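You operate a simulated robot arm through the tools that you are given. There is no shell and no other tool. Be economical: measure what you need, move in short steps, check, and stop when the job is done.

You are at the controls of a simulated two-armed robot. One attempt, no reset.

## Task
Measure the brown pipe from the blue bin and sort it by length.
Fine: clamp it at the air box to measure; draw the stop back, put the pipe on the grey tray with its length, then set each count dial to the number of pipes on its tray; leave the other pipes and the air button.

Only the result counts: the job must be done as asked and must still hold three seconds after the hand-in. Knocking over, shifting, dropping, spilling or breaking anything else fails it.

## Robot
Two 7-joint arms with two-finger parallel grippers on one trunk, on a base that drives. Base frame: it is fixed to the floor where the robot stands at the start and does not move with it; the origin is under the middle of the robot, x ahead of it, y to its left, z up. Readings come in mm, rad, newtons and seconds.
The left shoulder is at the start at [50, 187, 810], the right one opposite. With the tool pointing down near the work surface each hand reaches from about 100 to 580 mm from the robot's upright axis, wherever it stands, measured 20 degrees to its own side. Places, roughly: air button [500, 3300, 1000]; long blue spool pipe [750, 3000, 500]; short blue spool pipe [750, 2750, 500]; short grey spool pipe [750, 2750, 500]. Payload 3.43 kg a hand.
The TCP of each hand is the grasp point between the finger pads, 30 mm short of the fingertips. In the tool frame z runs along the fingers and y along their closing line. Largest opening 94 mm; finger width 28, thickness 10; the body of the gripper, 50 by 96 mm, starts 55 mm behind the TCP.
Orientation is that of the tool frame in the base frame, as [roll, pitch, yaw] about the fixed x, y, z axes, in that order (R = Rz(yaw) Ry(pitch) Rx(roll)). With the fingers straight down and closing along the base's y, the tool's x points along the base's -x, its y along +y and its z along -z.

## Interface
- The arms move only by the tool play_rows. It takes "left_targets", "right_targets" or both (then of equal length, played together; a hand with none holds still); each is a list of rows, each an object (a shift or turn left out is 0, a gripper value left out holds the last) with "offset": the shift along the base's x, y, z in mm, a list of three; "rot": the turn, a rotation vector about the base's x, y, z in rad, a list of three; "grip": the closure, from 0 (fully open) to 1 (shut). In form: [{"offset": [dx, dy, dz], "rot": [rx, ry, rz], "grip": grip}, ...]. A call has 1 to 12 rows; each row is the pose to reach, as a shift and turn from the pose commanded when the call began. Each row takes 0.2 s and may step no farther than 50 mm and 0.15 rad from the row before; otherwise, or with a gripper value out of range, the whole call is refused. A pose out of reach is approached as far as the arm can. The call stops where the force on the tool passes 60 N (or 10 N more than at its start, if that is more) or the arm is blocked; 0.2 s more then pass. Each finger travels about 153 mm/s and halts on what it meets, pressing with about 32 N; the grip force reading is that of the motor and also rises with nothing between the fingers. The clock runs only during rows and for 0.2 s after the last one: add rows that repeat a pose to give the fingers time. It gives the time, the measured TCP pose, the force on the tool (base axes), the opening and the grip force at its end, in the units of the frame above (readings bear some noise), with the torque about the TCP (base axes, N m) and any sound that the robot's microphone picked up, and new pictures: "views" is both (left out), scene, wrist or none (wrist: the cameras of the hands that moved).
- Cameras (640 x 400 px; columns grow to the right, rows downward): "scene" is now at [114.5, 49.2, 946.9]; the picture's right is [0.66, -0.75, 0.00], its down [-0.60, -0.53, -0.60] and it looks along [0.45, 0.40, -0.80] (base axes); focal length 276 px, centre (320, 200). "left" rides on the left gripper at [76, -14, -102] in its tool frame; the picture's right is [0.18, 0.98, 0.00], its down [-0.75, 0.14, -0.64] and it looks along [-0.63, 0.12, 0.77] (tool axes); focal length 243 px, centre (320, 200). "right" rides on the right gripper at [76, 14, -102] in its tool frame; the picture's right is [-0.18, 0.98, 0.00], its down [-0.75, -0.14, -0.64] and it looks along [-0.63, -0.12, 0.77] (tool axes); focal length 243 px, centre (320, 200). There is no depth. A picture from a camera that has moved, and an enlarged one, comes with that camera's place and axes in the base frame and with its lens.
- lift_body(by): slides the trunk up (or, below 0, down) by that many mm; the arms and the scene camera ride with it, the base frame stays. It gives what a move gives, with no picture.
- steer(legs): drives the robot by 1 to 6 legs, each [ahead, left, turn to the left] in mm, mm and rad, along the robot's own axes; the way and the turn of a leg run together, so that a leg with both is an arc; at most 1500 mm and 3.142 rad a leg. The arms and the cameras ride along, it lands a little off, and it stops where it bumps. It gives what a move gives, and a new picture of the scene camera.
- pan_tilt(pan, tilt): turns the head with the scene camera to pan (to the left, within 1.396 rad either way) and tilt (down, from -0.506 to 1.204), counted from straight ahead of the robot. It gives what a move gives, and a new picture of the scene camera.
- zoom(camera, box): a new picture of the part [left, top, right, bottom] of that camera's present view, enlarged. It takes no simulated time.
- close_job(): hands the job in; it is judged then, once.

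Go step by step. Nothing tells you exact positions but the pictures and the camera data: compare them with the known pose of the tool, close in by small moves and look again before you grip or let go. The budget is 120 turns and 260 pictures, counting those below and the enlarged ones. Unless the task says otherwise, let go and move clear before handing in, and close with one line.

The tools are called after "Request:" as name(argument=value, ...) on one line, values as JSON. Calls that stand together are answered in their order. play_rows: Moves the arms, as the interface text tells. Its arguments: {"type":"object","properties":{"left_targets":{"type":"array","items":{"type":"object","properties":{"offset":{"type":"array","items":{"type":"number"}},"rot":{"type":"array","items":{"type":"number"}},"grip":{"type":"number"}}}},"right_targets":{"type":"array","items":{"type":"object","properties":{"offset":{"type":"array","items":{"type":"number"}},"rot":{"type":"array","items":{"type":"number"}},"grip":{"type":"number"}}}},"views":{"type":"string","enum":["both","scene","wrist","none"]}},"required":[]} The other tools are called the same way: lift_body (by) slides the trunk up or down; steer (legs) drives the base; pan_tilt (pan, tilt) turns the head that bears the scene camera; zoom (camera, box) takes an enlarged picture of a part of a camera's view; close_job () hands the job in.

At the start:

```text
t: 0.0
left_tcp_pos: [302.3, 268.4, 567.7]
left_tool_rot: [-3.141, -0.001, -3.14]
left_contact_force: [0.0, 0.0, 0.0]
left_moment: [0.01, 0.01, -0.01]
left_width: 93.8
left_finger_force: 0.1
right_tcp_pos: [278.3, 0.5, 568.2]
right_tool_rot: [3.141, 0.0, -3.14]
right_contact_force: [-0.4, 0.3, 0.4]
right_moment: [0.0, 0.01, 0.01]
right_width: 94.0
right_finger_force: 0.1
trunk travel left (down, up): [-25.0, 407.0]
robot x, y, heading: [-1.9, -0.9, 0.0]
head pan, tilt: [0.724, 0.925]
```

scene: 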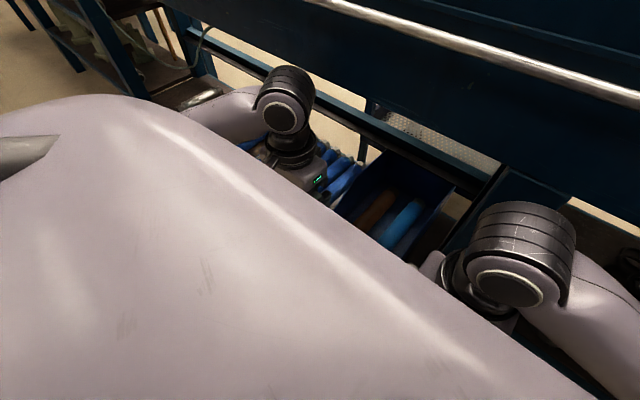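
right: 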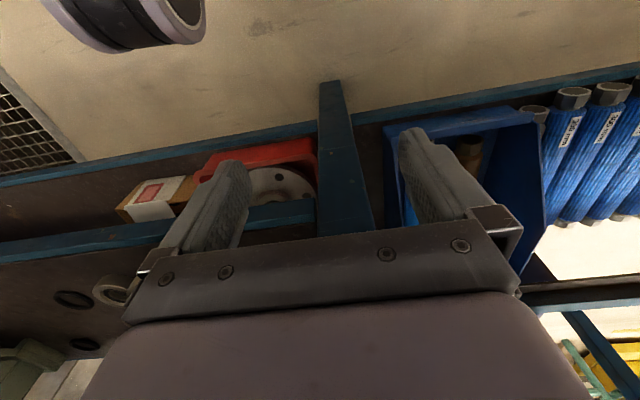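
left: 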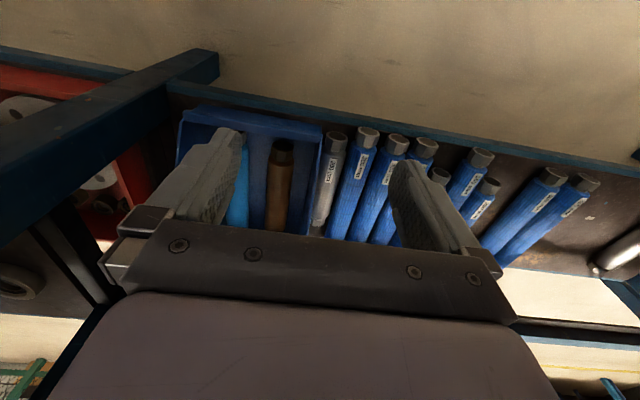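

I see a blue bin with a brown and a blue pipe ahead of me under a rack, with labelled blue pipes next to it. I'll look around with the head first.

Request:
pan_tilt(pan=0, tilt=0.6)

Request:
pan_tilt(pan=1.1, tilt=0.2)

Request:
zoom(camera="left", box=[160, 90, 640, 300])

```text
t: 1.1
left_tcp_pos: [300.9, 268.0, 567.9]
left_tool_rot: [3.141, 0.0, -3.141]
left_contact_force: [-0.2, 0.6, 0.3]
left_moment: [0.0, 0.0, 0.0]
left_width: 94.3
left_finger_force: 0.0
right_tcp_pos: [280.2, 1.0, 567.5]
right_tool_rot: [-3.141, 0.001, -3.141]
right_contact_force: [-0.4, 0.5, -0.1]
right_moment: [0.01, -0.04, -0.01]
right_width: 94.3
right_finger_force: 0.0
trunk travel left (down, up): [-25.0, 407.0]
robot x, y, heading: [-0.2, 3.9, 0.002]
head pan, tilt: [0.0, 0.6]
camera scene: at [147.4, 0.2, 973.5], right [0.0, -1.0, 0.0], down [-0.57, 0.0, -0.82], along [0.82, 0.0, -0.57], focal length 276 px, centre (320, 200)
```

scene: 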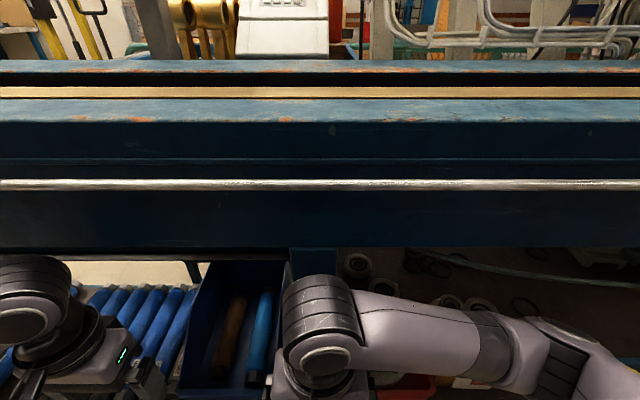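

```text
t: 2.4
left_tcp_pos: [302.5, 268.1, 567.6]
left_tool_rot: [3.141, 0.001, -3.141]
left_contact_force: [-0.3, -0.4, 0.9]
left_moment: [-0.01, -0.03, 0.0]
left_width: 94.2
left_finger_force: 0.2
right_tcp_pos: [279.4, -0.6, 568.2]
right_tool_rot: [3.141, -0.001, -3.141]
right_contact_force: [0.6, 0.3, -0.5]
right_moment: [0.02, 0.03, -0.01]
right_width: 94.0
right_finger_force: 0.1
trunk travel left (down, up): [-25.0, 407.0]
robot x, y, heading: [1.0, -1.4, 0.003]
head pan, tilt: [1.1, 0.201]
camera scene: at [101.4, 83.1, 1010.3], right [0.89, -0.45, 0.0], down [-0.09, -0.18, -0.98], along [0.45, 0.87, -0.2], focal length 276 px, centre (320, 200)
```

scene: 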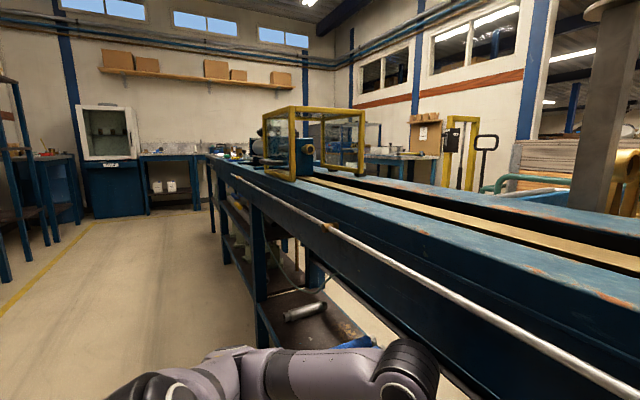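

```text
1.33 times, centred on (400, 195) of left
camera zoom: at [225.6, 253.3, 670.4], right [-0.18, 0.98, 0.0], down [0.75, 0.14, 0.64], along [0.63, 0.12, -0.77], focal length 324 px, centre (213, 207)
```

zoom: 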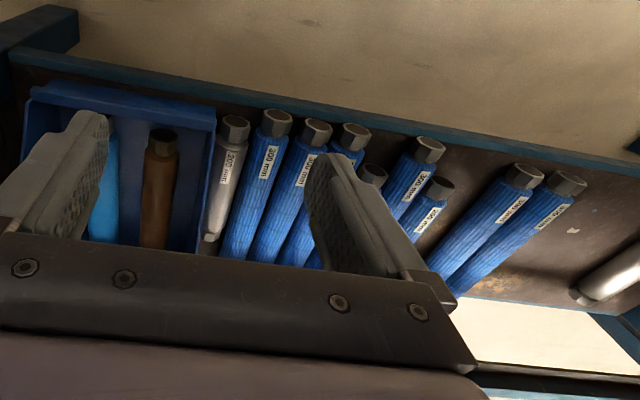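

The brown pipe's near end appears to be about [437, 226, 289]. Before grasping I'll survey the measuring station further left.

Request:
steer(legs=[[-150, 0, 0], [0, 1400, 0]])

Request:
pan_tilt(pan=0.6, tilt=0.35)

```text
t: 10.2
left_tcp_pos: [166.7, 1635.8, 567.7]
left_tool_rot: [3.142, -0.001, 3.127]
left_contact_force: [0.1, 0.1, -0.1]
left_moment: [0.01, 0.0, -0.02]
left_width: 93.9
left_finger_force: 0.0
right_tcp_pos: [140.5, 1368.3, 569.0]
right_tool_rot: [-3.141, 0.0, 3.126]
right_contact_force: [-0.1, -0.6, -0.6]
right_moment: [0.01, 0.02, -0.01]
right_width: 94.1
right_finger_force: 0.1
trunk travel left (down, up): [-25.0, 407.0]
robot x, y, heading: [-141.0, 1371.4, -0.012]
head pan, tilt: [1.1, 0.201]
camera scene: at [-36.7, 1453.5, 1010.3], right [0.88, -0.47, 0.0], down [-0.09, -0.18, -0.98], along [0.46, 0.87, -0.2], focal length 276 px, centre (320, 200)
```

scene: 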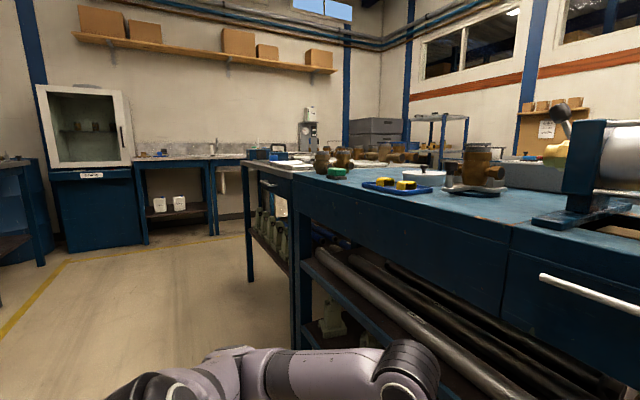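

```text
t: 11.2
left_tcp_pos: [165.4, 1636.1, 568.0]
left_tool_rot: [3.141, 0.0, 3.125]
left_contact_force: [0.3, -0.7, 1.0]
left_moment: [-0.02, 0.0, 0.0]
left_width: 93.9
left_finger_force: 0.0
right_tcp_pos: [139.0, 1368.2, 567.9]
right_tool_rot: [3.14, -0.001, 3.128]
right_contact_force: [-0.1, -0.4, 1.4]
right_moment: [-0.01, -0.02, -0.02]
right_width: 94.2
right_finger_force: 0.1
trunk travel left (down, up): [-25.0, 407.0]
robot x, y, heading: [-134.8, 1370.4, -0.014]
head pan, tilt: [0.6, 0.351]
camera scene: at [-2.7, 1422.7, 996.3], right [0.55, -0.83, 0.0], down [-0.29, -0.19, -0.94], along [0.78, 0.52, -0.34], focal length 276 px, centre (320, 200)
```

scene: 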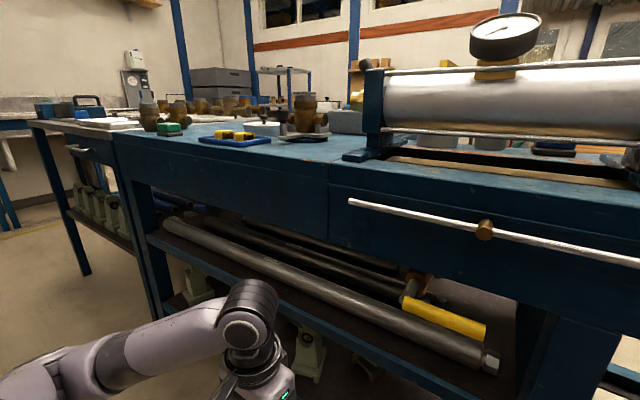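

The air box is farther along. I continue left.

Request:
steer(legs=[[0, 1000, 0.014]])

Request:
pan_tilt(pan=0.7, tilt=0.5)

```text
t: 16.3
left_tcp_pos: [170.8, 2620.2, 566.8]
left_tool_rot: [3.139, 0.0, 3.14]
left_contact_force: [-0.8, 0.2, -0.5]
left_moment: [0.01, -0.01, 0.0]
left_width: 93.9
left_finger_force: 0.1
right_tcp_pos: [148.8, 2352.3, 568.1]
right_tool_rot: [3.141, -0.002, 3.141]
right_contact_force: [0.1, -0.2, -0.3]
right_moment: [0.0, 0.01, -0.02]
right_width: 93.9
right_finger_force: 0.1
trunk travel left (down, up): [-25.0, 407.0]
robot x, y, heading: [-133.5, 2355.1, 0.002]
head pan, tilt: [0.6, 0.351]
camera scene: at [5.1, 2404.8, 996.3], right [0.56, -0.83, 0.0], down [-0.28, -0.19, -0.94], along [0.78, 0.53, -0.34], focal length 276 px, centre (320, 200)
```

scene: 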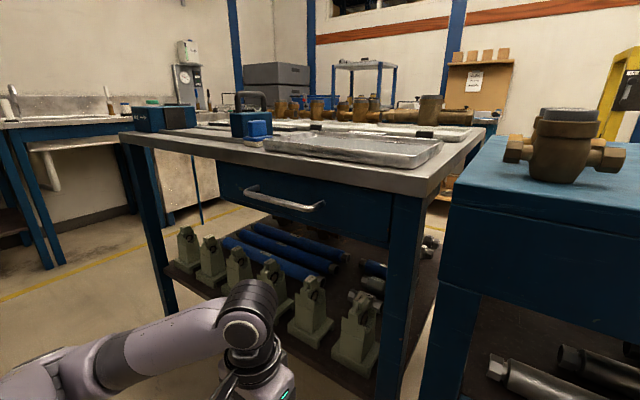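

```text
t: 17.0
left_tcp_pos: [171.1, 2620.1, 568.3]
left_tool_rot: [3.141, 0.001, 3.138]
left_contact_force: [0.6, 0.4, 0.5]
left_moment: [-0.01, 0.02, 0.01]
left_width: 94.1
left_finger_force: 0.1
right_tcp_pos: [148.3, 2351.4, 567.1]
right_tool_rot: [-3.141, 0.0, 3.14]
right_contact_force: [-0.3, -0.4, -0.4]
right_moment: [0.02, 0.0, -0.01]
right_width: 94.1
right_finger_force: 0.0
trunk travel left (down, up): [-25.0, 407.0]
robot x, y, heading: [-128.9, 2351.3, -0.002]
head pan, tilt: [0.7, 0.499]
camera scene: at [-2.1, 2410.8, 982.7], right [0.64, -0.77, 0.0], down [-0.37, -0.31, -0.88], along [0.67, 0.56, -0.48], focal length 276 px, centre (320, 200)
```

scene: 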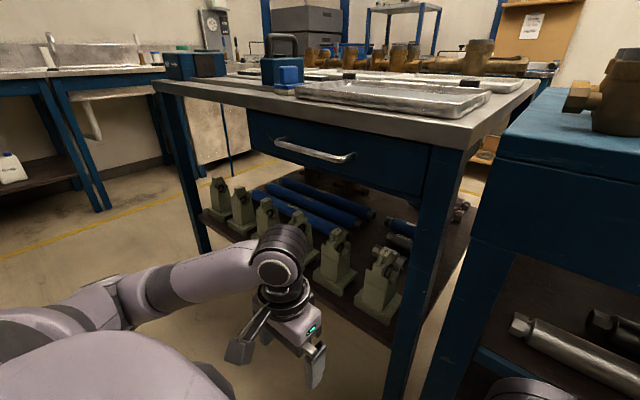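

The tray table is ahead-left with blue boxes and trays. I'll raise the trunk and move along to see its top.

Request:
lift_body(by=350)

Request:
steer(legs=[[0, 650, 0]])

Request:
pan_tilt(pan=0, tilt=0.7)

```text
t: 20.4
left_tcp_pos: [170.8, 2619.2, 918.2]
left_tool_rot: [3.142, -0.001, 3.139]
left_contact_force: [0.1, 0.9, -0.5]
left_moment: [-0.01, -0.02, -0.03]
left_width: 94.2
left_finger_force: 0.0
right_tcp_pos: [148.1, 2352.6, 918.1]
right_tool_rot: [3.141, 0.001, 3.141]
right_contact_force: [0.5, -0.5, 0.9]
right_moment: [0.02, 0.04, -0.01]
right_width: 94.0
right_finger_force: 0.1
trunk travel left (down, up): [-375.0, 57.0]
robot x, y, heading: [-129.1, 2350.4, 0.0]
head pan, tilt: [0.7, 0.499]
```

```text
t: 24.0
left_tcp_pos: [171.0, 3276.4, 917.9]
left_tool_rot: [-3.141, 0.0, 3.141]
left_contact_force: [-0.2, 0.1, -0.1]
left_moment: [-0.03, -0.03, 0.02]
left_width: 94.0
left_finger_force: 0.0
right_tcp_pos: [149.2, 3008.6, 918.5]
right_tool_rot: [3.14, -0.001, 3.142]
right_contact_force: [0.0, 0.9, 1.1]
right_moment: [0.0, -0.01, 0.0]
right_width: 93.9
right_finger_force: 0.1
trunk travel left (down, up): [-375.0, 57.0]
robot x, y, heading: [-128.8, 3008.4, -0.003]
head pan, tilt: [0.7, 0.499]
camera scene: at [-1.7, 3067.2, 1332.6], right [0.64, -0.76, 0.0], down [-0.37, -0.31, -0.88], along [0.67, 0.57, -0.48], focal length 276 px, centre (320, 200)
```

scene: 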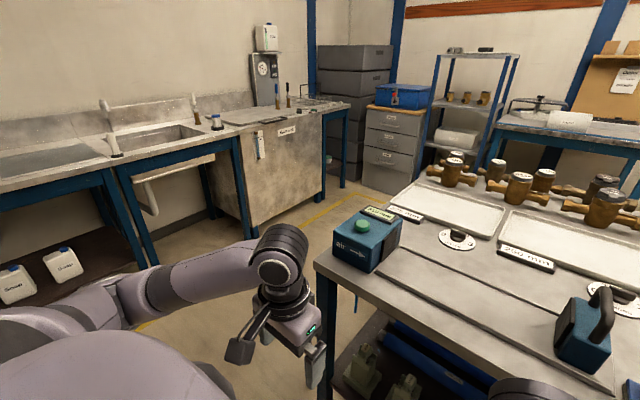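

```text
t: 25.1
left_tcp_pos: [171.4, 3276.8, 918.0]
left_tool_rot: [3.141, 0.001, -3.141]
left_contact_force: [-0.4, 0.3, 0.4]
left_moment: [0.03, 0.06, -0.03]
left_width: 94.2
left_finger_force: 0.1
right_tcp_pos: [149.0, 3008.7, 917.9]
right_tool_rot: [3.14, 0.001, -3.141]
right_contact_force: [0.1, 0.2, 0.2]
right_moment: [-0.02, -0.03, -0.01]
right_width: 93.7
right_finger_force: 0.0
trunk travel left (down, up): [-375.0, 57.0]
robot x, y, heading: [-126.9, 3008.1, 0.002]
head pan, tilt: [0.0, 0.7]
camera scene: at [13.7, 3008.4, 1314.9], right [0.0, -1.0, 0.0], down [-0.64, 0.0, -0.77], along [0.77, 0.0, -0.64], focal length 276 px, centre (320, 200)
```

scene: 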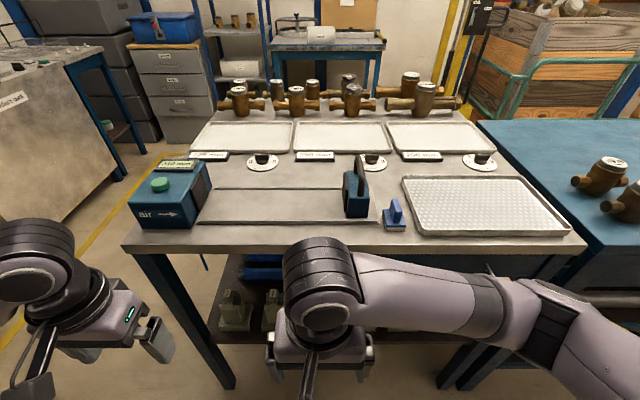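

Now the full station is in view: the air box at left, the movable stop with its handle, three length trays with dials, and a display. I'll enlarge to read the labels.

Request:
zoom(camera="scene", box=[120, 140, 420, 250])

Request:
zoom(camera="scene", box=[180, 60, 520, 190])

Request:
zoom(camera="scene", box=[330, 140, 580, 250])

```text
2.13 times, centred on (270, 195) of scene
camera zoom: at [13.7, 3008.4, 1314.9], right [0.0, -1.0, 0.0], down [-0.64, 0.0, -0.77], along [0.77, 0.0, -0.64], focal length 588 px, centre (427, 211)
```

zoom: 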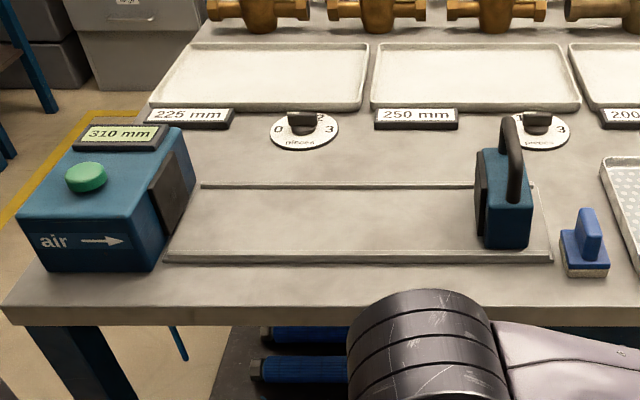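

```text
1.88 times, centred on (350, 125) of scene
camera zoom: at [13.7, 3008.4, 1314.9], right [0.0, -1.0, 0.0], down [-0.64, 0.0, -0.77], along [0.77, 0.0, -0.64], focal length 518 px, centre (264, 341)
```

zoom: 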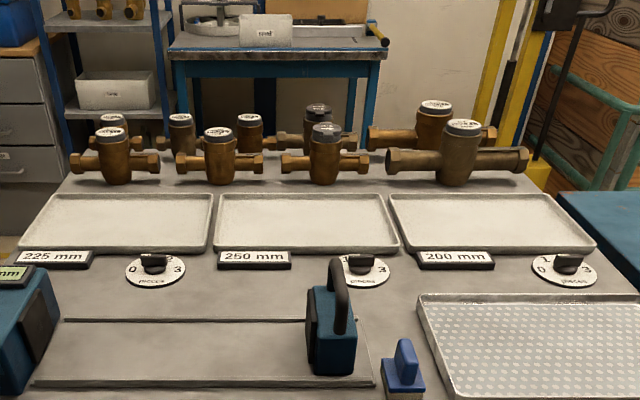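

```text
2.56 times, centred on (455, 195) of scene
camera zoom: at [13.7, 3008.4, 1314.9], right [0.0, -1.0, 0.0], down [-0.64, 0.0, -0.77], along [0.77, 0.0, -0.64], focal length 705 px, centre (-26, 213)
```

zoom: 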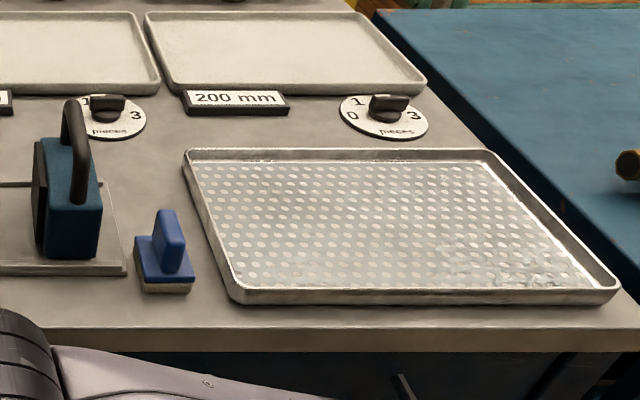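

The trays are labelled 225, 250 and 200, and each has a 0–3 dial. I'll zoom on the dials and trays.

Request:
zoom(camera="scene", box=[230, 145, 300, 180])

Request:
zoom(camera="scene", box=[340, 145, 410, 180])

Request:
zoom(camera="scene", box=[445, 145, 515, 180])

```text
9.14 times, centred on (265, 162) of scene
camera zoom: at [13.7, 3008.4, 1314.9], right [0.0, -1.0, 0.0], down [-0.64, 0.0, -0.77], along [0.77, 0.0, -0.64], focal length 2518 px, centre (823, 543)
```

zoom: 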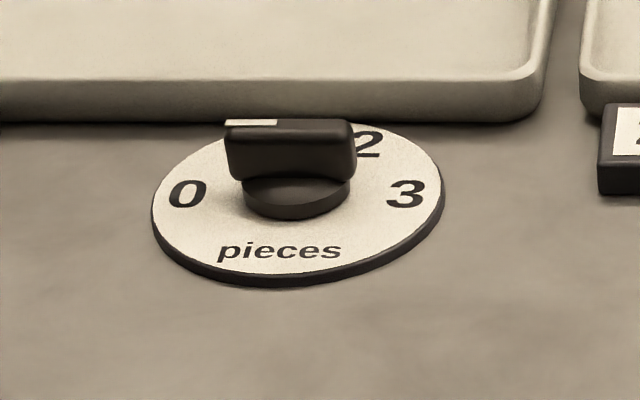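

```text
9.14 times, centred on (375, 162) of scene
camera zoom: at [13.7, 3008.4, 1314.9], right [0.0, -1.0, 0.0], down [-0.64, 0.0, -0.77], along [0.77, 0.0, -0.64], focal length 2518 px, centre (-183, 543)
```

zoom: 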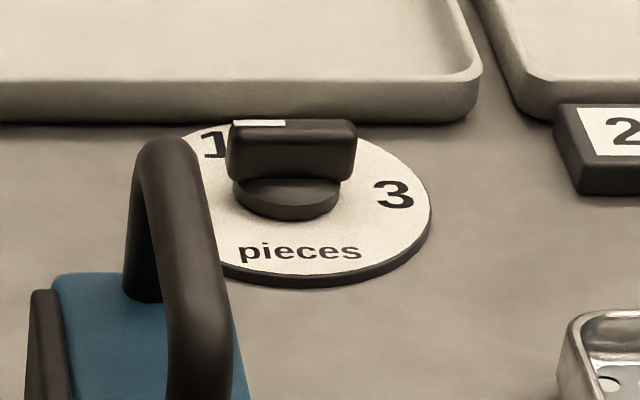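

```text
9.14 times, centred on (480, 162) of scene
camera zoom: at [13.7, 3008.4, 1314.9], right [0.0, -1.0, 0.0], down [-0.64, 0.0, -0.77], along [0.77, 0.0, -0.64], focal length 2518 px, centre (-1143, 543)
```

zoom: 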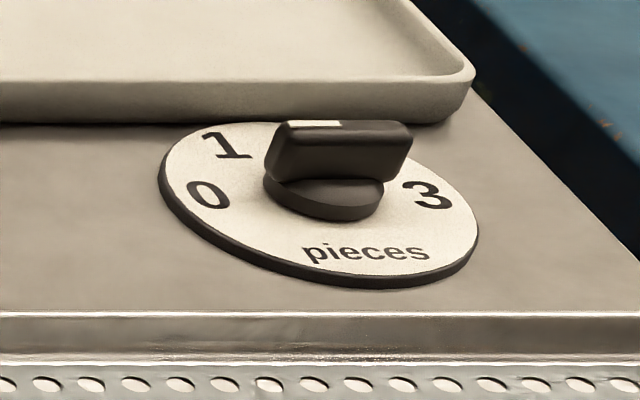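

All trays look empty, and I'll read the dials from closer later. Next I go back to the bin for the brown pipe.

Request:
steer(legs=[[0, -1480, 0], [0, -1480, 0]])

Request:
lift_body(by=-350)

Request:
pan_tilt(pan=0.2, tilt=0.85)

```text
t: 39.4
left_tcp_pos: [172.8, 313.4, 917.6]
left_tool_rot: [3.141, 0.0, -3.131]
left_contact_force: [-0.5, -0.2, -0.3]
left_moment: [0.01, 0.03, -0.01]
left_width: 94.0
left_finger_force: 0.0
right_tcp_pos: [153.6, 45.0, 918.1]
right_tool_rot: [3.141, -0.001, -3.132]
right_contact_force: [-0.8, -0.4, 0.8]
right_moment: [0.01, 0.03, -0.01]
right_width: 94.1
right_finger_force: 0.0
trunk travel left (down, up): [-375.0, 57.0]
robot x, y, heading: [-124.6, 41.9, 0.006]
head pan, tilt: [0.0, 0.7]
camera scene: at [18.5, 43.1, 1314.9], right [0.01, -1.0, 0.0], down [-0.64, -0.01, -0.76], along [0.76, 0.01, -0.64], focal length 276 px, centre (320, 200)
```

scene: 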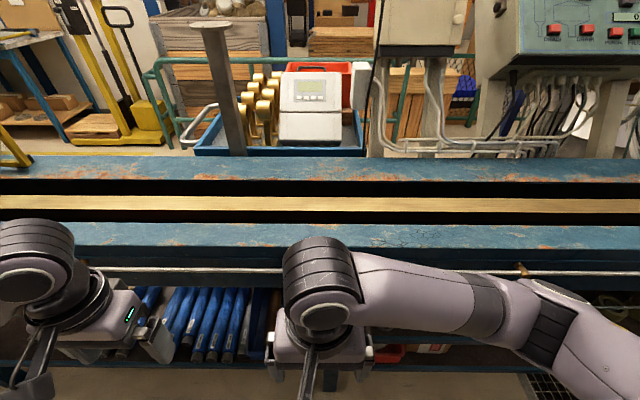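

```text
t: 42.8
left_tcp_pos: [173.2, 314.4, 568.8]
left_tool_rot: [3.141, 0.0, -3.132]
left_contact_force: [0.7, 0.2, 0.0]
left_moment: [0.01, 0.02, 0.0]
left_width: 94.0
left_finger_force: 0.0
right_tcp_pos: [153.6, 44.6, 568.3]
right_tool_rot: [-3.14, 0.0, -3.131]
right_contact_force: [-0.2, 0.4, 0.3]
right_moment: [0.01, 0.0, 0.01]
right_width: 94.0
right_finger_force: 0.0
trunk travel left (down, up): [-25.0, 407.0]
robot x, y, heading: [-125.5, 41.4, 0.011]
head pan, tilt: [0.0, 0.7]
```

```text
t: 43.6
left_tcp_pos: [175.0, 312.4, 568.1]
left_tool_rot: [-3.142, 0.001, -3.131]
left_contact_force: [0.0, 0.7, 0.0]
left_moment: [-0.01, -0.01, 0.01]
left_width: 94.2
left_finger_force: 0.0
right_tcp_pos: [153.3, 45.4, 567.5]
right_tool_rot: [-3.142, 0.0, -3.13]
right_contact_force: [0.3, -0.5, -0.4]
right_moment: [-0.02, -0.02, 0.0]
right_width: 94.1
right_finger_force: 0.1
trunk travel left (down, up): [-25.0, 407.0]
robot x, y, heading: [-122.6, 40.2, 0.011]
head pan, tilt: [0.201, 0.85]
camera scene: at [10.0, 58.7, 952.7], right [0.21, -0.98, 0.0], down [-0.73, -0.16, -0.66], along [0.65, 0.14, -0.75], focal length 276 px, centre (320, 200)
```

scene: 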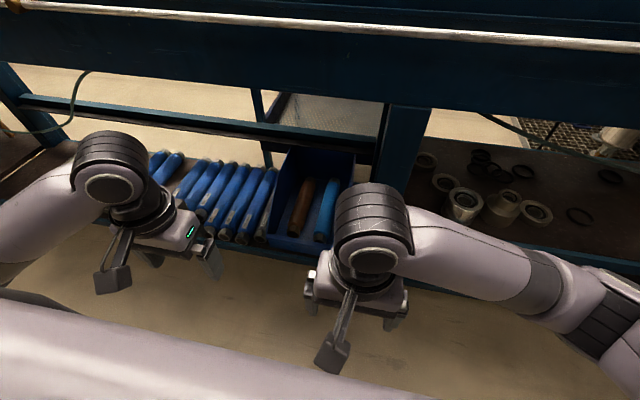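

I can see the brown pipe well, spanning roughly x 440–645 at y ≈ 226. I'll drive forward and bring the left hand near it.

Request:
steer(legs=[[120, 0, -0.011]])

Request:
play_rows(left_targets=[{"offset": [0, -20, -50], "rot": [0, -0.1, 0]}, {"offset": [0, -50, -100], "rot": [0, -0.2, 0]}, {"offset": [0, -80, -150], "rot": [0, -0.3, 0]}, {"offset": [20, -80, -170], "rot": [0, -0.4, 0]}], views="both")

```text
t: 44.8
left_tcp_pos: [296.6, 310.8, 568.0]
left_tool_rot: [-3.141, 0.0, -3.141]
left_contact_force: [1.0, -0.5, 0.2]
left_moment: [-0.04, -0.03, 0.01]
left_width: 93.9
left_finger_force: 0.1
right_tcp_pos: [272.5, 43.6, 566.3]
right_tool_rot: [-3.141, 0.001, -3.141]
right_contact_force: [-0.7, 0.5, 0.1]
right_moment: [-0.04, -0.01, -0.01]
right_width: 94.0
right_finger_force: 0.0
trunk travel left (down, up): [-25.0, 407.0]
robot x, y, heading: [-8.4, 41.1, -0.003]
head pan, tilt: [0.201, 0.85]
camera scene: at [129.4, 58.2, 952.7], right [0.2, -0.98, 0.0], down [-0.74, -0.15, -0.66], along [0.65, 0.13, -0.75], focal length 276 px, centre (320, 200)
```

scene: 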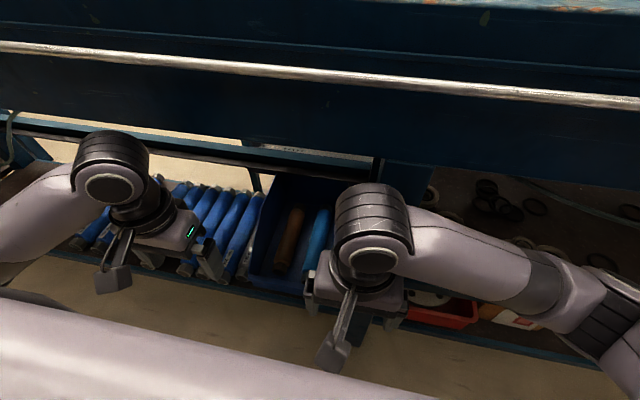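

```text
refused: row 1 steps farther than a row can; nothing moved
```

A row was too long, so I'll resend with smaller steps.

Request:
play_rows(left_targets=[{"offset": [0, -20, -40], "rot": [0, -0.1, 0]}, {"offset": [0, -45, -80], "rot": [0, -0.2, 0]}, {"offset": [0, -70, -120], "rot": [0, -0.3, 0]}, {"offset": [10, -82, -160], "rot": [0, -0.4, 0]}], views="both")

```text
t: 45.6
left_tcp_pos: [293.9, 246.3, 462.8]
left_tool_rot: [3.138, 0.288, 3.121]
left_contact_force: [-4.4, 2.9, 31.1]
left_moment: [-0.31, 3.22, -0.34]
left_width: 93.9
left_finger_force: 0.0
right_tcp_pos: [272.5, 42.9, 568.8]
right_tool_rot: [-3.141, -0.001, -3.139]
right_contact_force: [-0.4, 0.5, 0.3]
right_moment: [0.01, -0.02, -0.02]
right_width: 93.9
right_finger_force: 0.0
trunk travel left (down, up): [-25.0, 407.0]
robot x, y, heading: [-7.0, 40.0, 0.003]
head pan, tilt: [0.201, 0.85]
stopped in row 4 (left hand): the force on the tool passed its limit (the readings are from after the stop); the commanded pose is now the measured one
camera scene: at [128.8, 57.6, 953.5], right [0.2, -0.98, 0.0], down [-0.74, -0.15, -0.66], along [0.65, 0.13, -0.75], focal length 276 px, centre (320, 200)
camera left: at [191.8, 233.0, 540.0], right [-0.16, 0.99, -0.05], down [0.54, 0.13, 0.83], along [0.83, 0.1, -0.55], focal length 243 px, centre (320, 200)
```

scene: 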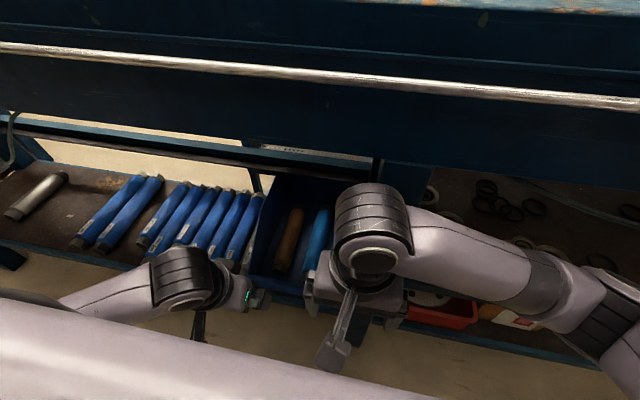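
left: 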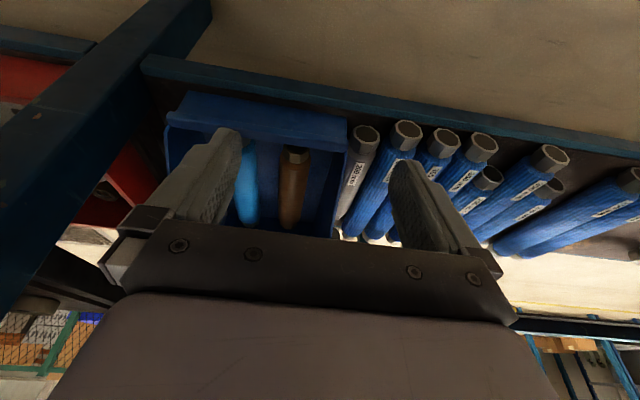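

The arm touched something, probably my own base, as the wrist is too far back. I'll lift a little and go forward before lowering.

Request:
play_rows(left_targets=[{"offset": [10, 0, 20]}, {"offset": [50, -5, 10]}, {"offset": [90, -10, -10]}, {"offset": [125, -15, -40]}], views="both")

```text
t: 46.6
left_tcp_pos: [420.8, 230.9, 419.8]
left_tool_rot: [3.134, 0.286, 3.123]
left_contact_force: [-0.8, 0.6, 0.4]
left_moment: [0.01, -0.02, 0.01]
left_width: 93.9
left_finger_force: 0.0
right_tcp_pos: [274.2, 44.0, 568.6]
right_tool_rot: [3.141, -0.001, -3.138]
right_contact_force: [-0.3, -0.3, -0.5]
right_moment: [-0.01, -0.02, 0.02]
right_width: 93.9
right_finger_force: 0.0
trunk travel left (down, up): [-25.0, 407.0]
robot x, y, heading: [-5.4, 41.3, 0.001]
head pan, tilt: [0.201, 0.85]
camera scene: at [129.4, 58.2, 952.7], right [0.2, -0.98, 0.0], down [-0.74, -0.15, -0.66], along [0.65, 0.13, -0.75], focal length 276 px, centre (320, 200)
camera left: at [318.2, 216.7, 496.6], right [-0.16, 0.99, -0.05], down [0.54, 0.13, 0.83], along [0.82, 0.11, -0.55], focal length 243 px, centre (320, 200)
```

scene: 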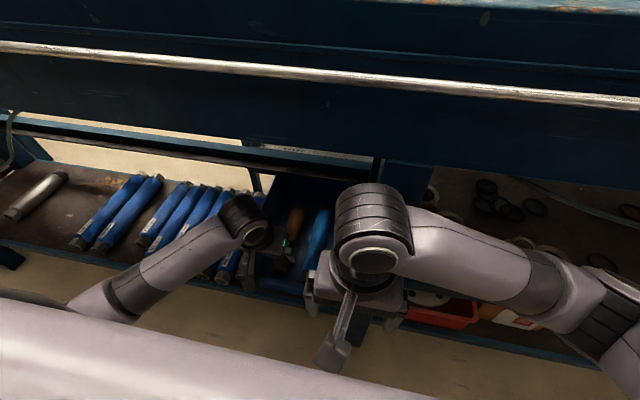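
left: 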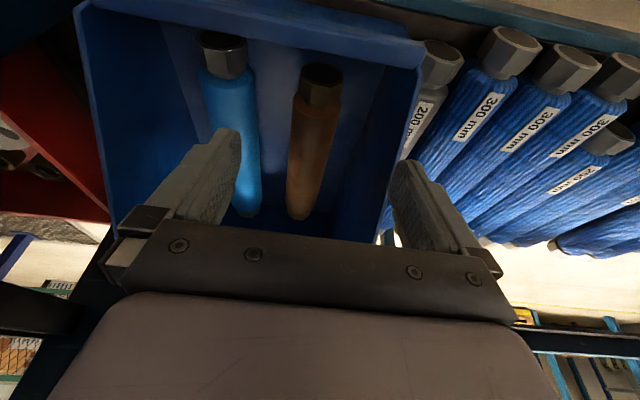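

The hand is well lined up above the brown pipe. I'll narrow the fingers and go forward and down toward its middle, stopping above.

Request:
play_rows(left_targets=[{"offset": [40, 0, -10], "grip": 0.18}, {"offset": [75, 0, -40], "grip": 0.18}, {"offset": [100, 0, -75], "grip": 0.18}], views="both")

```text
t: 47.4
left_tcp_pos: [520.8, 230.0, 344.2]
left_tool_rot: [3.137, 0.29, 3.124]
left_contact_force: [-0.9, -1.8, 0.3]
left_moment: [0.04, 0.03, 0.04]
left_width: 76.0
left_finger_force: 0.2
right_tcp_pos: [273.8, 43.4, 568.5]
right_tool_rot: [3.141, -0.002, -3.14]
right_contact_force: [-0.6, 0.0, -0.1]
right_moment: [0.01, 0.01, -0.02]
right_width: 94.1
right_finger_force: 0.1
trunk travel left (down, up): [-25.0, 407.0]
robot x, y, heading: [-5.8, 42.6, -0.001]
head pan, tilt: [0.201, 0.85]
camera scene: at [129.4, 58.2, 952.7], right [0.2, -0.98, 0.0], down [-0.74, -0.15, -0.66], along [0.65, 0.13, -0.75], focal length 276 px, centre (320, 200)
camera left: at [417.4, 217.4, 420.6], right [-0.16, 0.99, -0.05], down [0.54, 0.13, 0.83], along [0.83, 0.11, -0.55], focal length 243 px, centre (320, 200)
```

scene: 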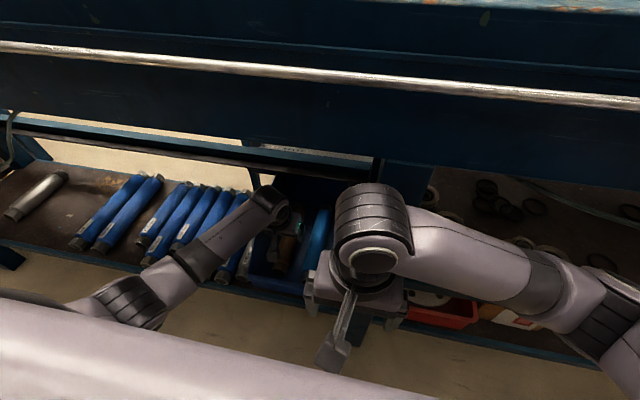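
left: 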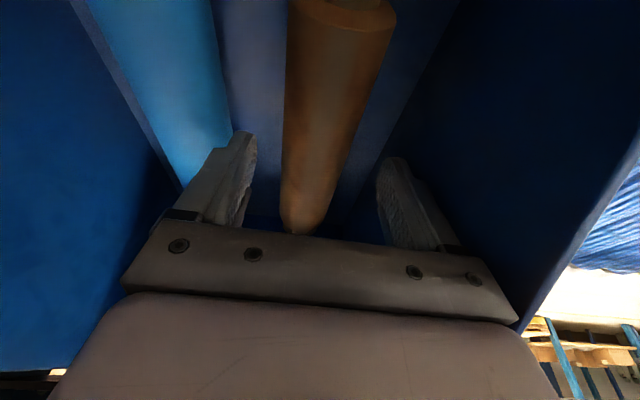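

Alignment is good. I descend in small steps with a slight shift right, away from the bin wall.

Request:
play_rows(left_targets=[{"offset": [0, -4, -12]}, {"offset": [0, -4, -24]}, {"offset": [0, -4, -36]}], views="wrist")

```text
t: 48.2
left_tcp_pos: [519.8, 227.7, 309.1]
left_tool_rot: [3.135, 0.289, 3.125]
left_contact_force: [-0.1, 0.1, -0.2]
left_moment: [0.0, -0.02, -0.01]
left_width: 76.9
left_finger_force: 0.1
right_tcp_pos: [273.5, 43.5, 567.3]
right_tool_rot: [-3.141, -0.003, -3.14]
right_contact_force: [-0.3, -0.1, -0.3]
right_moment: [-0.03, -0.02, -0.01]
right_width: 94.1
right_finger_force: 0.0
trunk travel left (down, up): [-25.0, 407.0]
robot x, y, heading: [-5.9, 39.7, 0.001]
head pan, tilt: [0.201, 0.85]
camera left: at [417.2, 213.5, 385.8], right [-0.16, 0.99, -0.05], down [0.54, 0.13, 0.83], along [0.82, 0.11, -0.55], focal length 243 px, centre (320, 200)
```

left: 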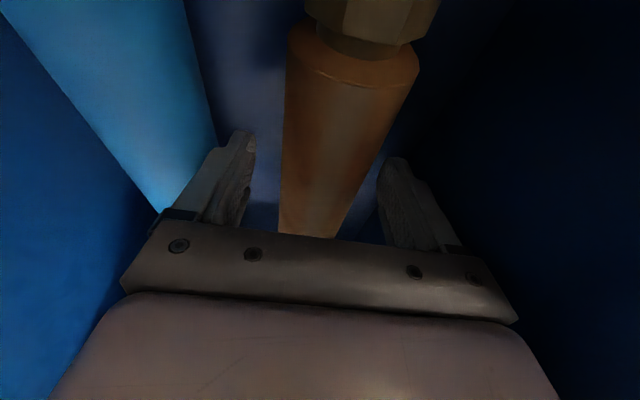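

Request:
play_rows(left_targets=[{"offset": [0, 0, -8]}, {"offset": [0, 0, -16]}], views="wrist")

```text
t: 48.8
left_tcp_pos: [527.3, 224.6, 307.1]
left_tool_rot: [-3.139, 0.31, 3.125]
left_contact_force: [-7.8, -1.1, 24.8]
left_moment: [0.92, 0.35, 0.38]
left_width: 76.6
left_finger_force: 0.1
right_tcp_pos: [270.3, 42.4, 567.7]
right_tool_rot: [3.141, -0.001, -3.138]
right_contact_force: [-0.1, 0.4, 0.3]
right_moment: [-0.01, -0.01, 0.0]
right_width: 94.1
right_finger_force: 0.0
trunk travel left (down, up): [-25.0, 407.0]
robot x, y, heading: [-4.7, 42.5, 0.005]
head pan, tilt: [0.201, 0.85]
stopped in row 2 (left hand): the force on the tool passed its limit (the readings are from after the stop); the commanded pose is now the measured one
camera left: at [423.4, 212.0, 381.0], right [-0.16, 0.99, -0.06], down [0.52, 0.13, 0.84], along [0.84, 0.1, -0.54], focal length 243 px, centre (320, 200)
```

left: 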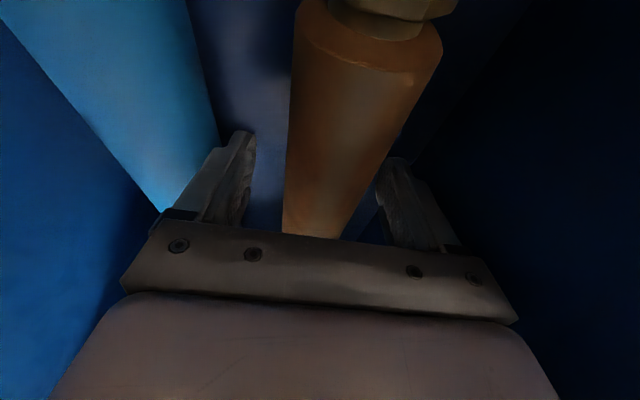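

The fingertips reached the bin floor at about z 278, so the TCP is near the pipe axis. I'll raise 3 mm, centre and close.

Request:
play_rows(left_targets=[{"offset": [0, 3, 4]}, {"offset": [0, 5, 4], "grip": 0.4}, {"offset": [0, 5, 4], "grip": 0.7}, {"offset": [0, 5, 4], "grip": 1}, {"offset": [0, 5, 4], "grip": 1}], views="wrist")

```text
t: 50.0
left_tcp_pos: [524.7, 230.2, 307.1]
left_tool_rot: [-3.141, 0.302, 3.125]
left_contact_force: [0.2, 1.8, 5.9]
left_moment: [0.2, 0.01, -0.05]
left_width: 50.2
left_finger_force: 32.1
right_tcp_pos: [272.6, 43.2, 568.3]
right_tool_rot: [3.141, -0.001, -3.14]
right_contact_force: [-0.6, 0.8, 0.5]
right_moment: [0.0, 0.01, -0.03]
right_width: 93.8
right_finger_force: 0.0
trunk travel left (down, up): [-25.0, 407.0]
robot x, y, heading: [-7.5, 45.5, 0.001]
head pan, tilt: [0.201, 0.85]
camera left: at [421.5, 217.5, 382.0], right [-0.16, 0.99, -0.05], down [0.53, 0.13, 0.84], along [0.83, 0.1, -0.55], focal length 243 px, centre (320, 200)
```

left: 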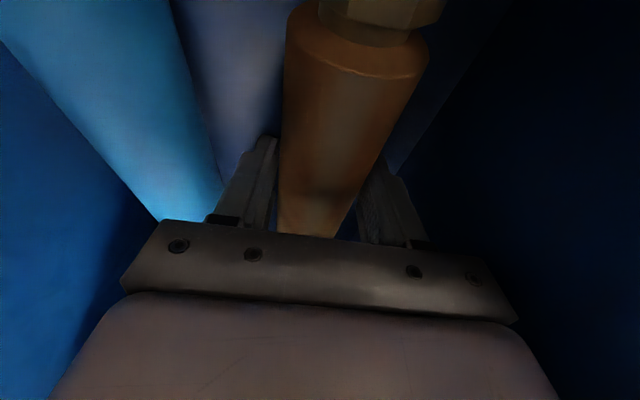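

Gripped at 50 mm wide. Now I lift straight up.

Request:
play_rows(left_targets=[{"offset": [0, 0, 15]}, {"offset": [0, 0, 30]}, {"offset": [-5, 0, 50]}, {"offset": [-10, 0, 75]}, {"offset": [-20, 0, 100]}], views="both")

```text
t: 51.2
left_tcp_pos: [505.0, 230.0, 405.7]
left_tool_rot: [-3.14, 0.299, 3.126]
left_contact_force: [0.3, -0.1, -5.8]
left_moment: [0.02, 0.07, 0.0]
left_width: 50.0
left_finger_force: 31.3
right_tcp_pos: [272.7, 43.3, 567.7]
right_tool_rot: [-3.141, -0.002, -3.141]
right_contact_force: [0.1, 0.4, -1.0]
right_moment: [-0.01, -0.02, 0.01]
right_width: 94.1
right_finger_force: 0.1
trunk travel left (down, up): [-25.0, 407.0]
robot x, y, heading: [-6.1, 40.5, 0.004]
head pan, tilt: [0.201, 0.85]
camera scene: at [129.5, 58.5, 952.5], right [0.2, -0.98, 0.0], down [-0.74, -0.15, -0.66], along [0.65, 0.13, -0.75], focal length 276 px, centre (320, 200)
camera left: at [401.2, 218.0, 481.7], right [-0.16, 0.99, -0.06], down [0.53, 0.13, 0.84], along [0.83, 0.1, -0.55], focal length 243 px, centre (320, 200)
```

scene: 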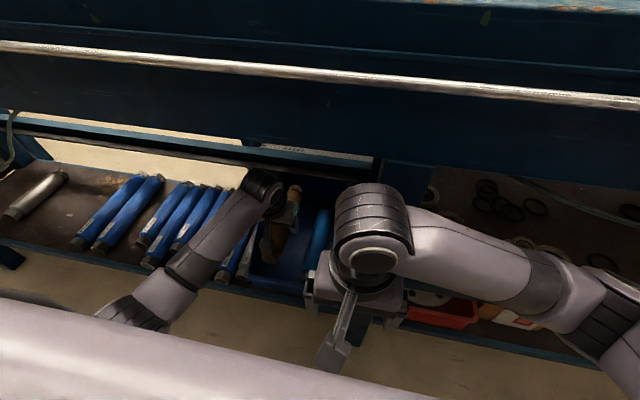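
left: 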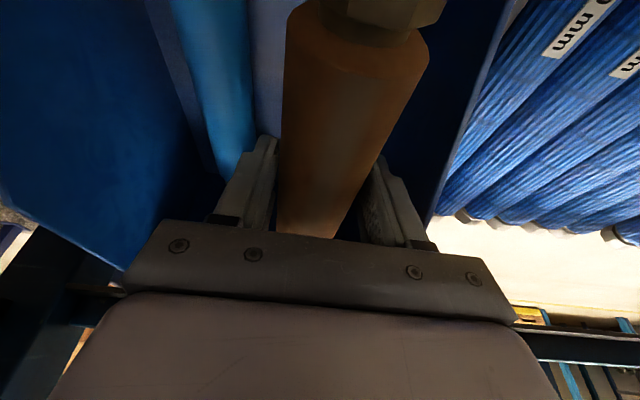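

The pipe is held near its middle. I back the robot out of the bench.

Request:
steer(legs=[[-300, 0, 0]])

Request:
lift_body(by=370)

Request:
steer(legs=[[0, 1450, 0], [0, 1400, 0]])

```text
t: 53.3
left_tcp_pos: [196.7, 229.6, 406.1]
left_tool_rot: [-3.14, 0.303, 3.121]
left_contact_force: [0.3, -0.1, -6.6]
left_moment: [0.0, 0.07, -0.01]
left_width: 50.2
left_finger_force: 31.6
right_tcp_pos: [-35.9, 43.2, 566.9]
right_tool_rot: [-3.141, -0.002, 3.14]
right_contact_force: [0.2, -0.6, 0.5]
right_moment: [0.01, 0.02, 0.01]
right_width: 94.0
right_finger_force: 0.0
trunk travel left (down, up): [-25.0, 407.0]
robot x, y, heading: [-314.9, 39.0, 0.004]
head pan, tilt: [0.201, 0.85]
camera scene: at [-179.7, 58.0, 952.6], right [0.2, -0.98, 0.0], down [-0.74, -0.15, -0.66], along [0.65, 0.13, -0.75], focal length 276 px, centre (320, 200)
```

scene: 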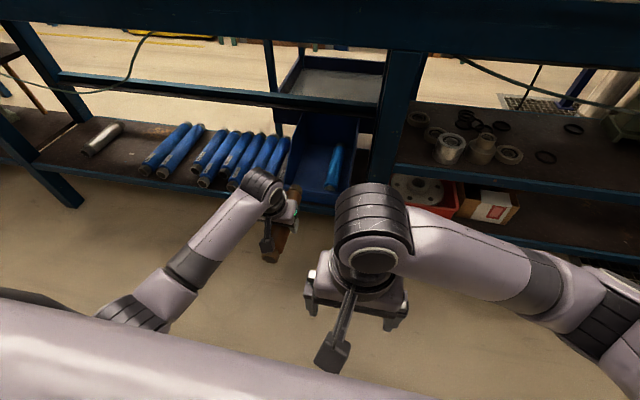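

```text
t: 56.9
left_tcp_pos: [197.0, 228.7, 776.8]
left_tool_rot: [-3.139, 0.3, 3.122]
left_contact_force: [-0.4, 0.4, -5.6]
left_moment: [-0.01, 0.07, 0.04]
left_width: 50.4
left_finger_force: 31.9
right_tcp_pos: [-36.4, 42.0, 937.7]
right_tool_rot: [3.14, -0.001, -3.141]
right_contact_force: [0.5, 0.2, -0.3]
right_moment: [-0.01, -0.06, 0.01]
right_width: 94.2
right_finger_force: 0.0
trunk travel left (down, up): [-395.0, 37.0]
robot x, y, heading: [-312.0, 40.8, -0.007]
head pan, tilt: [0.201, 0.85]
```

```text
t: 70.6
left_tcp_pos: [210.8, 3046.0, 775.8]
left_tool_rot: [-3.14, 0.302, 3.097]
left_contact_force: [0.2, -0.1, -6.0]
left_moment: [-0.01, 0.05, 0.0]
left_width: 50.2
left_finger_force: 31.7
right_tcp_pos: [-26.8, 2864.3, 937.9]
right_tool_rot: [3.141, -0.001, 3.118]
right_contact_force: [-0.2, -0.4, 0.4]
right_moment: [0.05, 0.01, 0.0]
right_width: 94.2
right_finger_force: 0.0
trunk travel left (down, up): [-395.0, 37.0]
robot x, y, heading: [-309.7, 2869.3, -0.026]
head pan, tilt: [0.201, 0.85]
camera scene: at [-169.2, 2883.2, 1322.6], right [0.18, -0.98, 0.0], down [-0.74, -0.13, -0.66], along [0.65, 0.12, -0.75], focal length 276 px, centre (320, 200)
```

scene: 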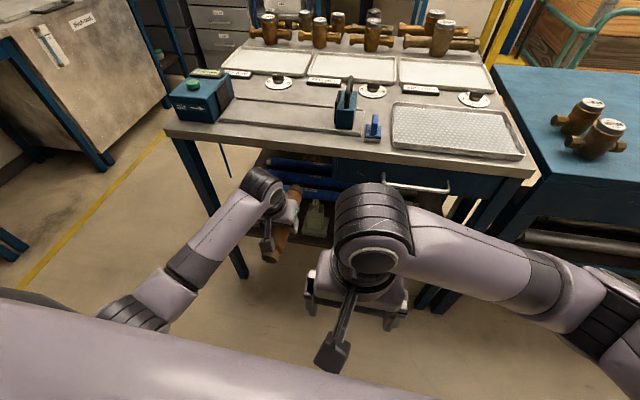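

At the tray table now. I'll raise the left hand and level the tool, then yaw it 90° so the pipe lies along y.

Request:
play_rows(left_targets=[{"offset": [-10, 0, 45], "rot": [0, 0.1, 0]}, {"offset": [-20, 0, 90], "rot": [0, 0.2, 0]}, {"offset": [-30, 0, 135], "rot": [0, 0.3, 0]}, {"offset": [-40, 0, 180], "rot": [0, 0.3, 0]}, {"offset": [-50, 0, 225], "rot": [0, 0.3, 0]}, {"offset": [-60, 0, 270], "rot": [0, 0.3, 0]}, {"offset": [-70, 0, 310], "rot": [0, 0.3, 0]}], views="none")

Request:
play_rows(left_targets=[{"rot": [0, 0, 0.145]}, {"rot": [0, 0, 0.29]}, {"rot": [0, 0, 0.435]}, {"rot": [0, 0, 0.58]}, {"rot": [0, 0, 0.725]}, {"rot": [0, 0, 0.87]}, {"rot": [0, 0, 1.015]}, {"rot": [0, 0, 1.16]}, {"rot": [0, 0, 1.305]}, {"rot": [0, 0, 1.45]}, {"rot": [0, 0, 1.595]}], views="both")

```text
t: 72.2
left_tcp_pos: [138.3, 3047.5, 1087.8]
left_tool_rot: [-3.129, 0.0, 3.101]
left_contact_force: [-0.5, 0.4, -5.6]
left_moment: [0.03, 0.08, -0.04]
left_width: 50.1
left_finger_force: 31.3
right_tcp_pos: [-26.5, 2864.0, 938.4]
right_tool_rot: [3.141, -0.002, 3.118]
right_contact_force: [-0.6, -0.9, -1.4]
right_moment: [0.0, -0.04, -0.02]
right_width: 93.4
right_finger_force: 0.1
trunk travel left (down, up): [-395.0, 37.0]
robot x, y, heading: [-304.4, 2872.0, -0.023]
head pan, tilt: [0.201, 0.85]
```

```text
t: 74.6
left_tcp_pos: [140.7, 3046.1, 1086.6]
left_tool_rot: [-3.128, 0.004, -1.585]
left_contact_force: [0.3, -0.4, -6.2]
left_moment: [-0.04, 0.04, 0.0]
left_width: 50.3
left_finger_force: 31.5
right_tcp_pos: [-26.4, 2863.3, 936.9]
right_tool_rot: [3.141, -0.001, 3.12]
right_contact_force: [0.7, 0.3, 0.2]
right_moment: [-0.02, -0.02, 0.01]
right_width: 94.0
right_finger_force: 0.0
trunk travel left (down, up): [-395.0, 37.0]
robot x, y, heading: [-301.9, 2867.4, -0.022]
head pan, tilt: [0.201, 0.85]
camera scene: at [-169.3, 2883.1, 1322.6], right [0.18, -0.98, 0.0], down [-0.74, -0.13, -0.66], along [0.65, 0.12, -0.75], focal length 276 px, centre (320, 200)
camera left: at [152.5, 2969.1, 1188.5], right [-0.99, -0.17, -0.01], down [-0.14, 0.75, 0.64], along [-0.1, 0.63, -0.77], focal length 243 px, centre (320, 200)
```

scene: 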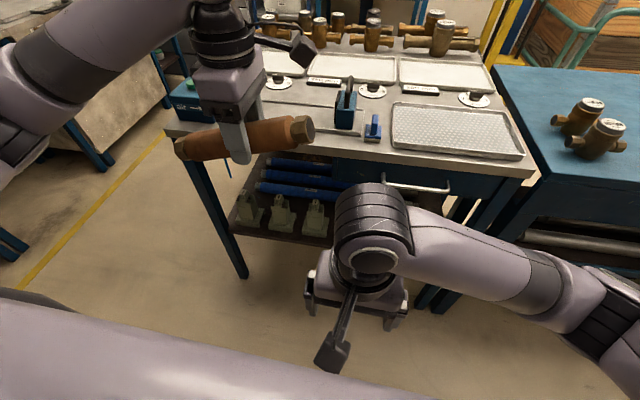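
left: 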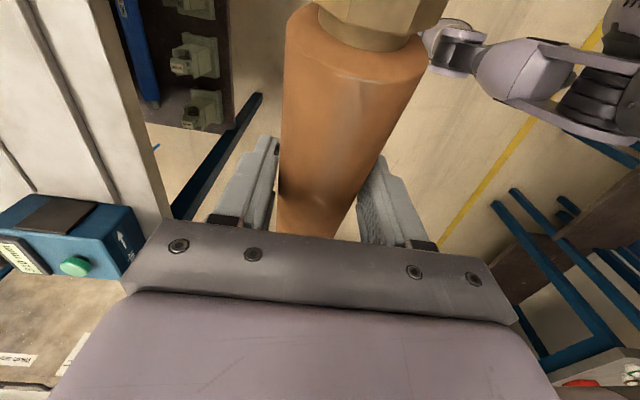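

The pipe tilts because I levelled the tool rather than the pipe. I'll tilt the tool back by 0.3 rad and raise the right hand, then drive in.

Request:
play_rows(left_targets=[{"offset": [0, 0, 10], "rot": [0.1, 0, 0.005]}, {"offset": [0, 0, 20], "rot": [0.2, 0, 0.01]}, {"offset": [0, 0, 30], "rot": [0.29, 0, 0.014]}], right_targets=[{"offset": [0, 0, 45]}, {"offset": [0, 0, 90]}, {"offset": [0, 0, 130]}], views="none")

Request:
steer(legs=[[0, 110, 0.022], [250, 0, 0]])

```text
t: 75.4
left_tcp_pos: [139.1, 3046.6, 1116.3]
left_tool_rot: [-3.13, 0.294, -1.574]
left_contact_force: [0.2, -1.0, -5.7]
left_moment: [-0.08, -0.02, -0.01]
left_width: 50.1
left_finger_force: 31.4
right_tcp_pos: [-28.2, 2865.2, 1066.9]
right_tool_rot: [-3.14, -0.004, 3.119]
right_contact_force: [-0.9, 0.0, 0.2]
right_moment: [0.02, -0.02, 0.0]
right_width: 94.1
right_finger_force: 0.1
trunk travel left (down, up): [-395.0, 37.0]
robot x, y, heading: [-309.7, 2870.1, -0.023]
head pan, tilt: [0.201, 0.85]
```

```text
t: 78.0
left_tcp_pos: [386.0, 3166.0, 1115.8]
left_tool_rot: [-3.13, 0.293, -1.551]
left_contact_force: [-0.6, 0.5, -6.5]
left_moment: [-0.1, 0.03, 0.02]
left_width: 50.2
left_finger_force: 32.2
right_tcp_pos: [221.2, 2980.8, 1065.9]
right_tool_rot: [-3.141, -0.001, 3.142]
right_contact_force: [-0.6, 0.4, 0.3]
right_moment: [0.0, 0.02, 0.03]
right_width: 93.8
right_finger_force: 0.0
trunk travel left (down, up): [-395.0, 37.0]
robot x, y, heading: [-58.1, 2977.1, -0.006]
head pan, tilt: [0.201, 0.85]
camera scene: at [78.9, 2995.2, 1322.5], right [0.2, -0.98, 0.0], down [-0.74, -0.15, -0.66], along [0.65, 0.13, -0.75], focal length 276 px, centre (320, 200)
```

scene: 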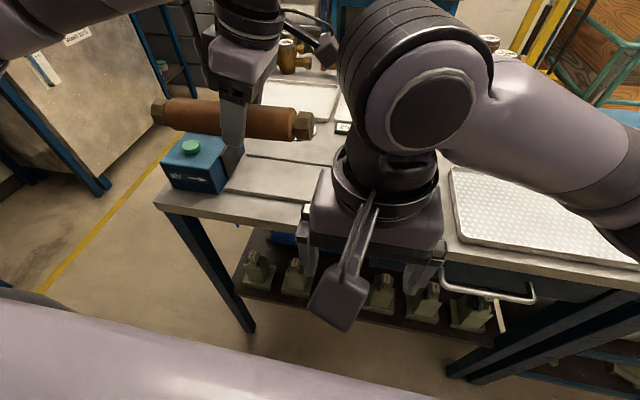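

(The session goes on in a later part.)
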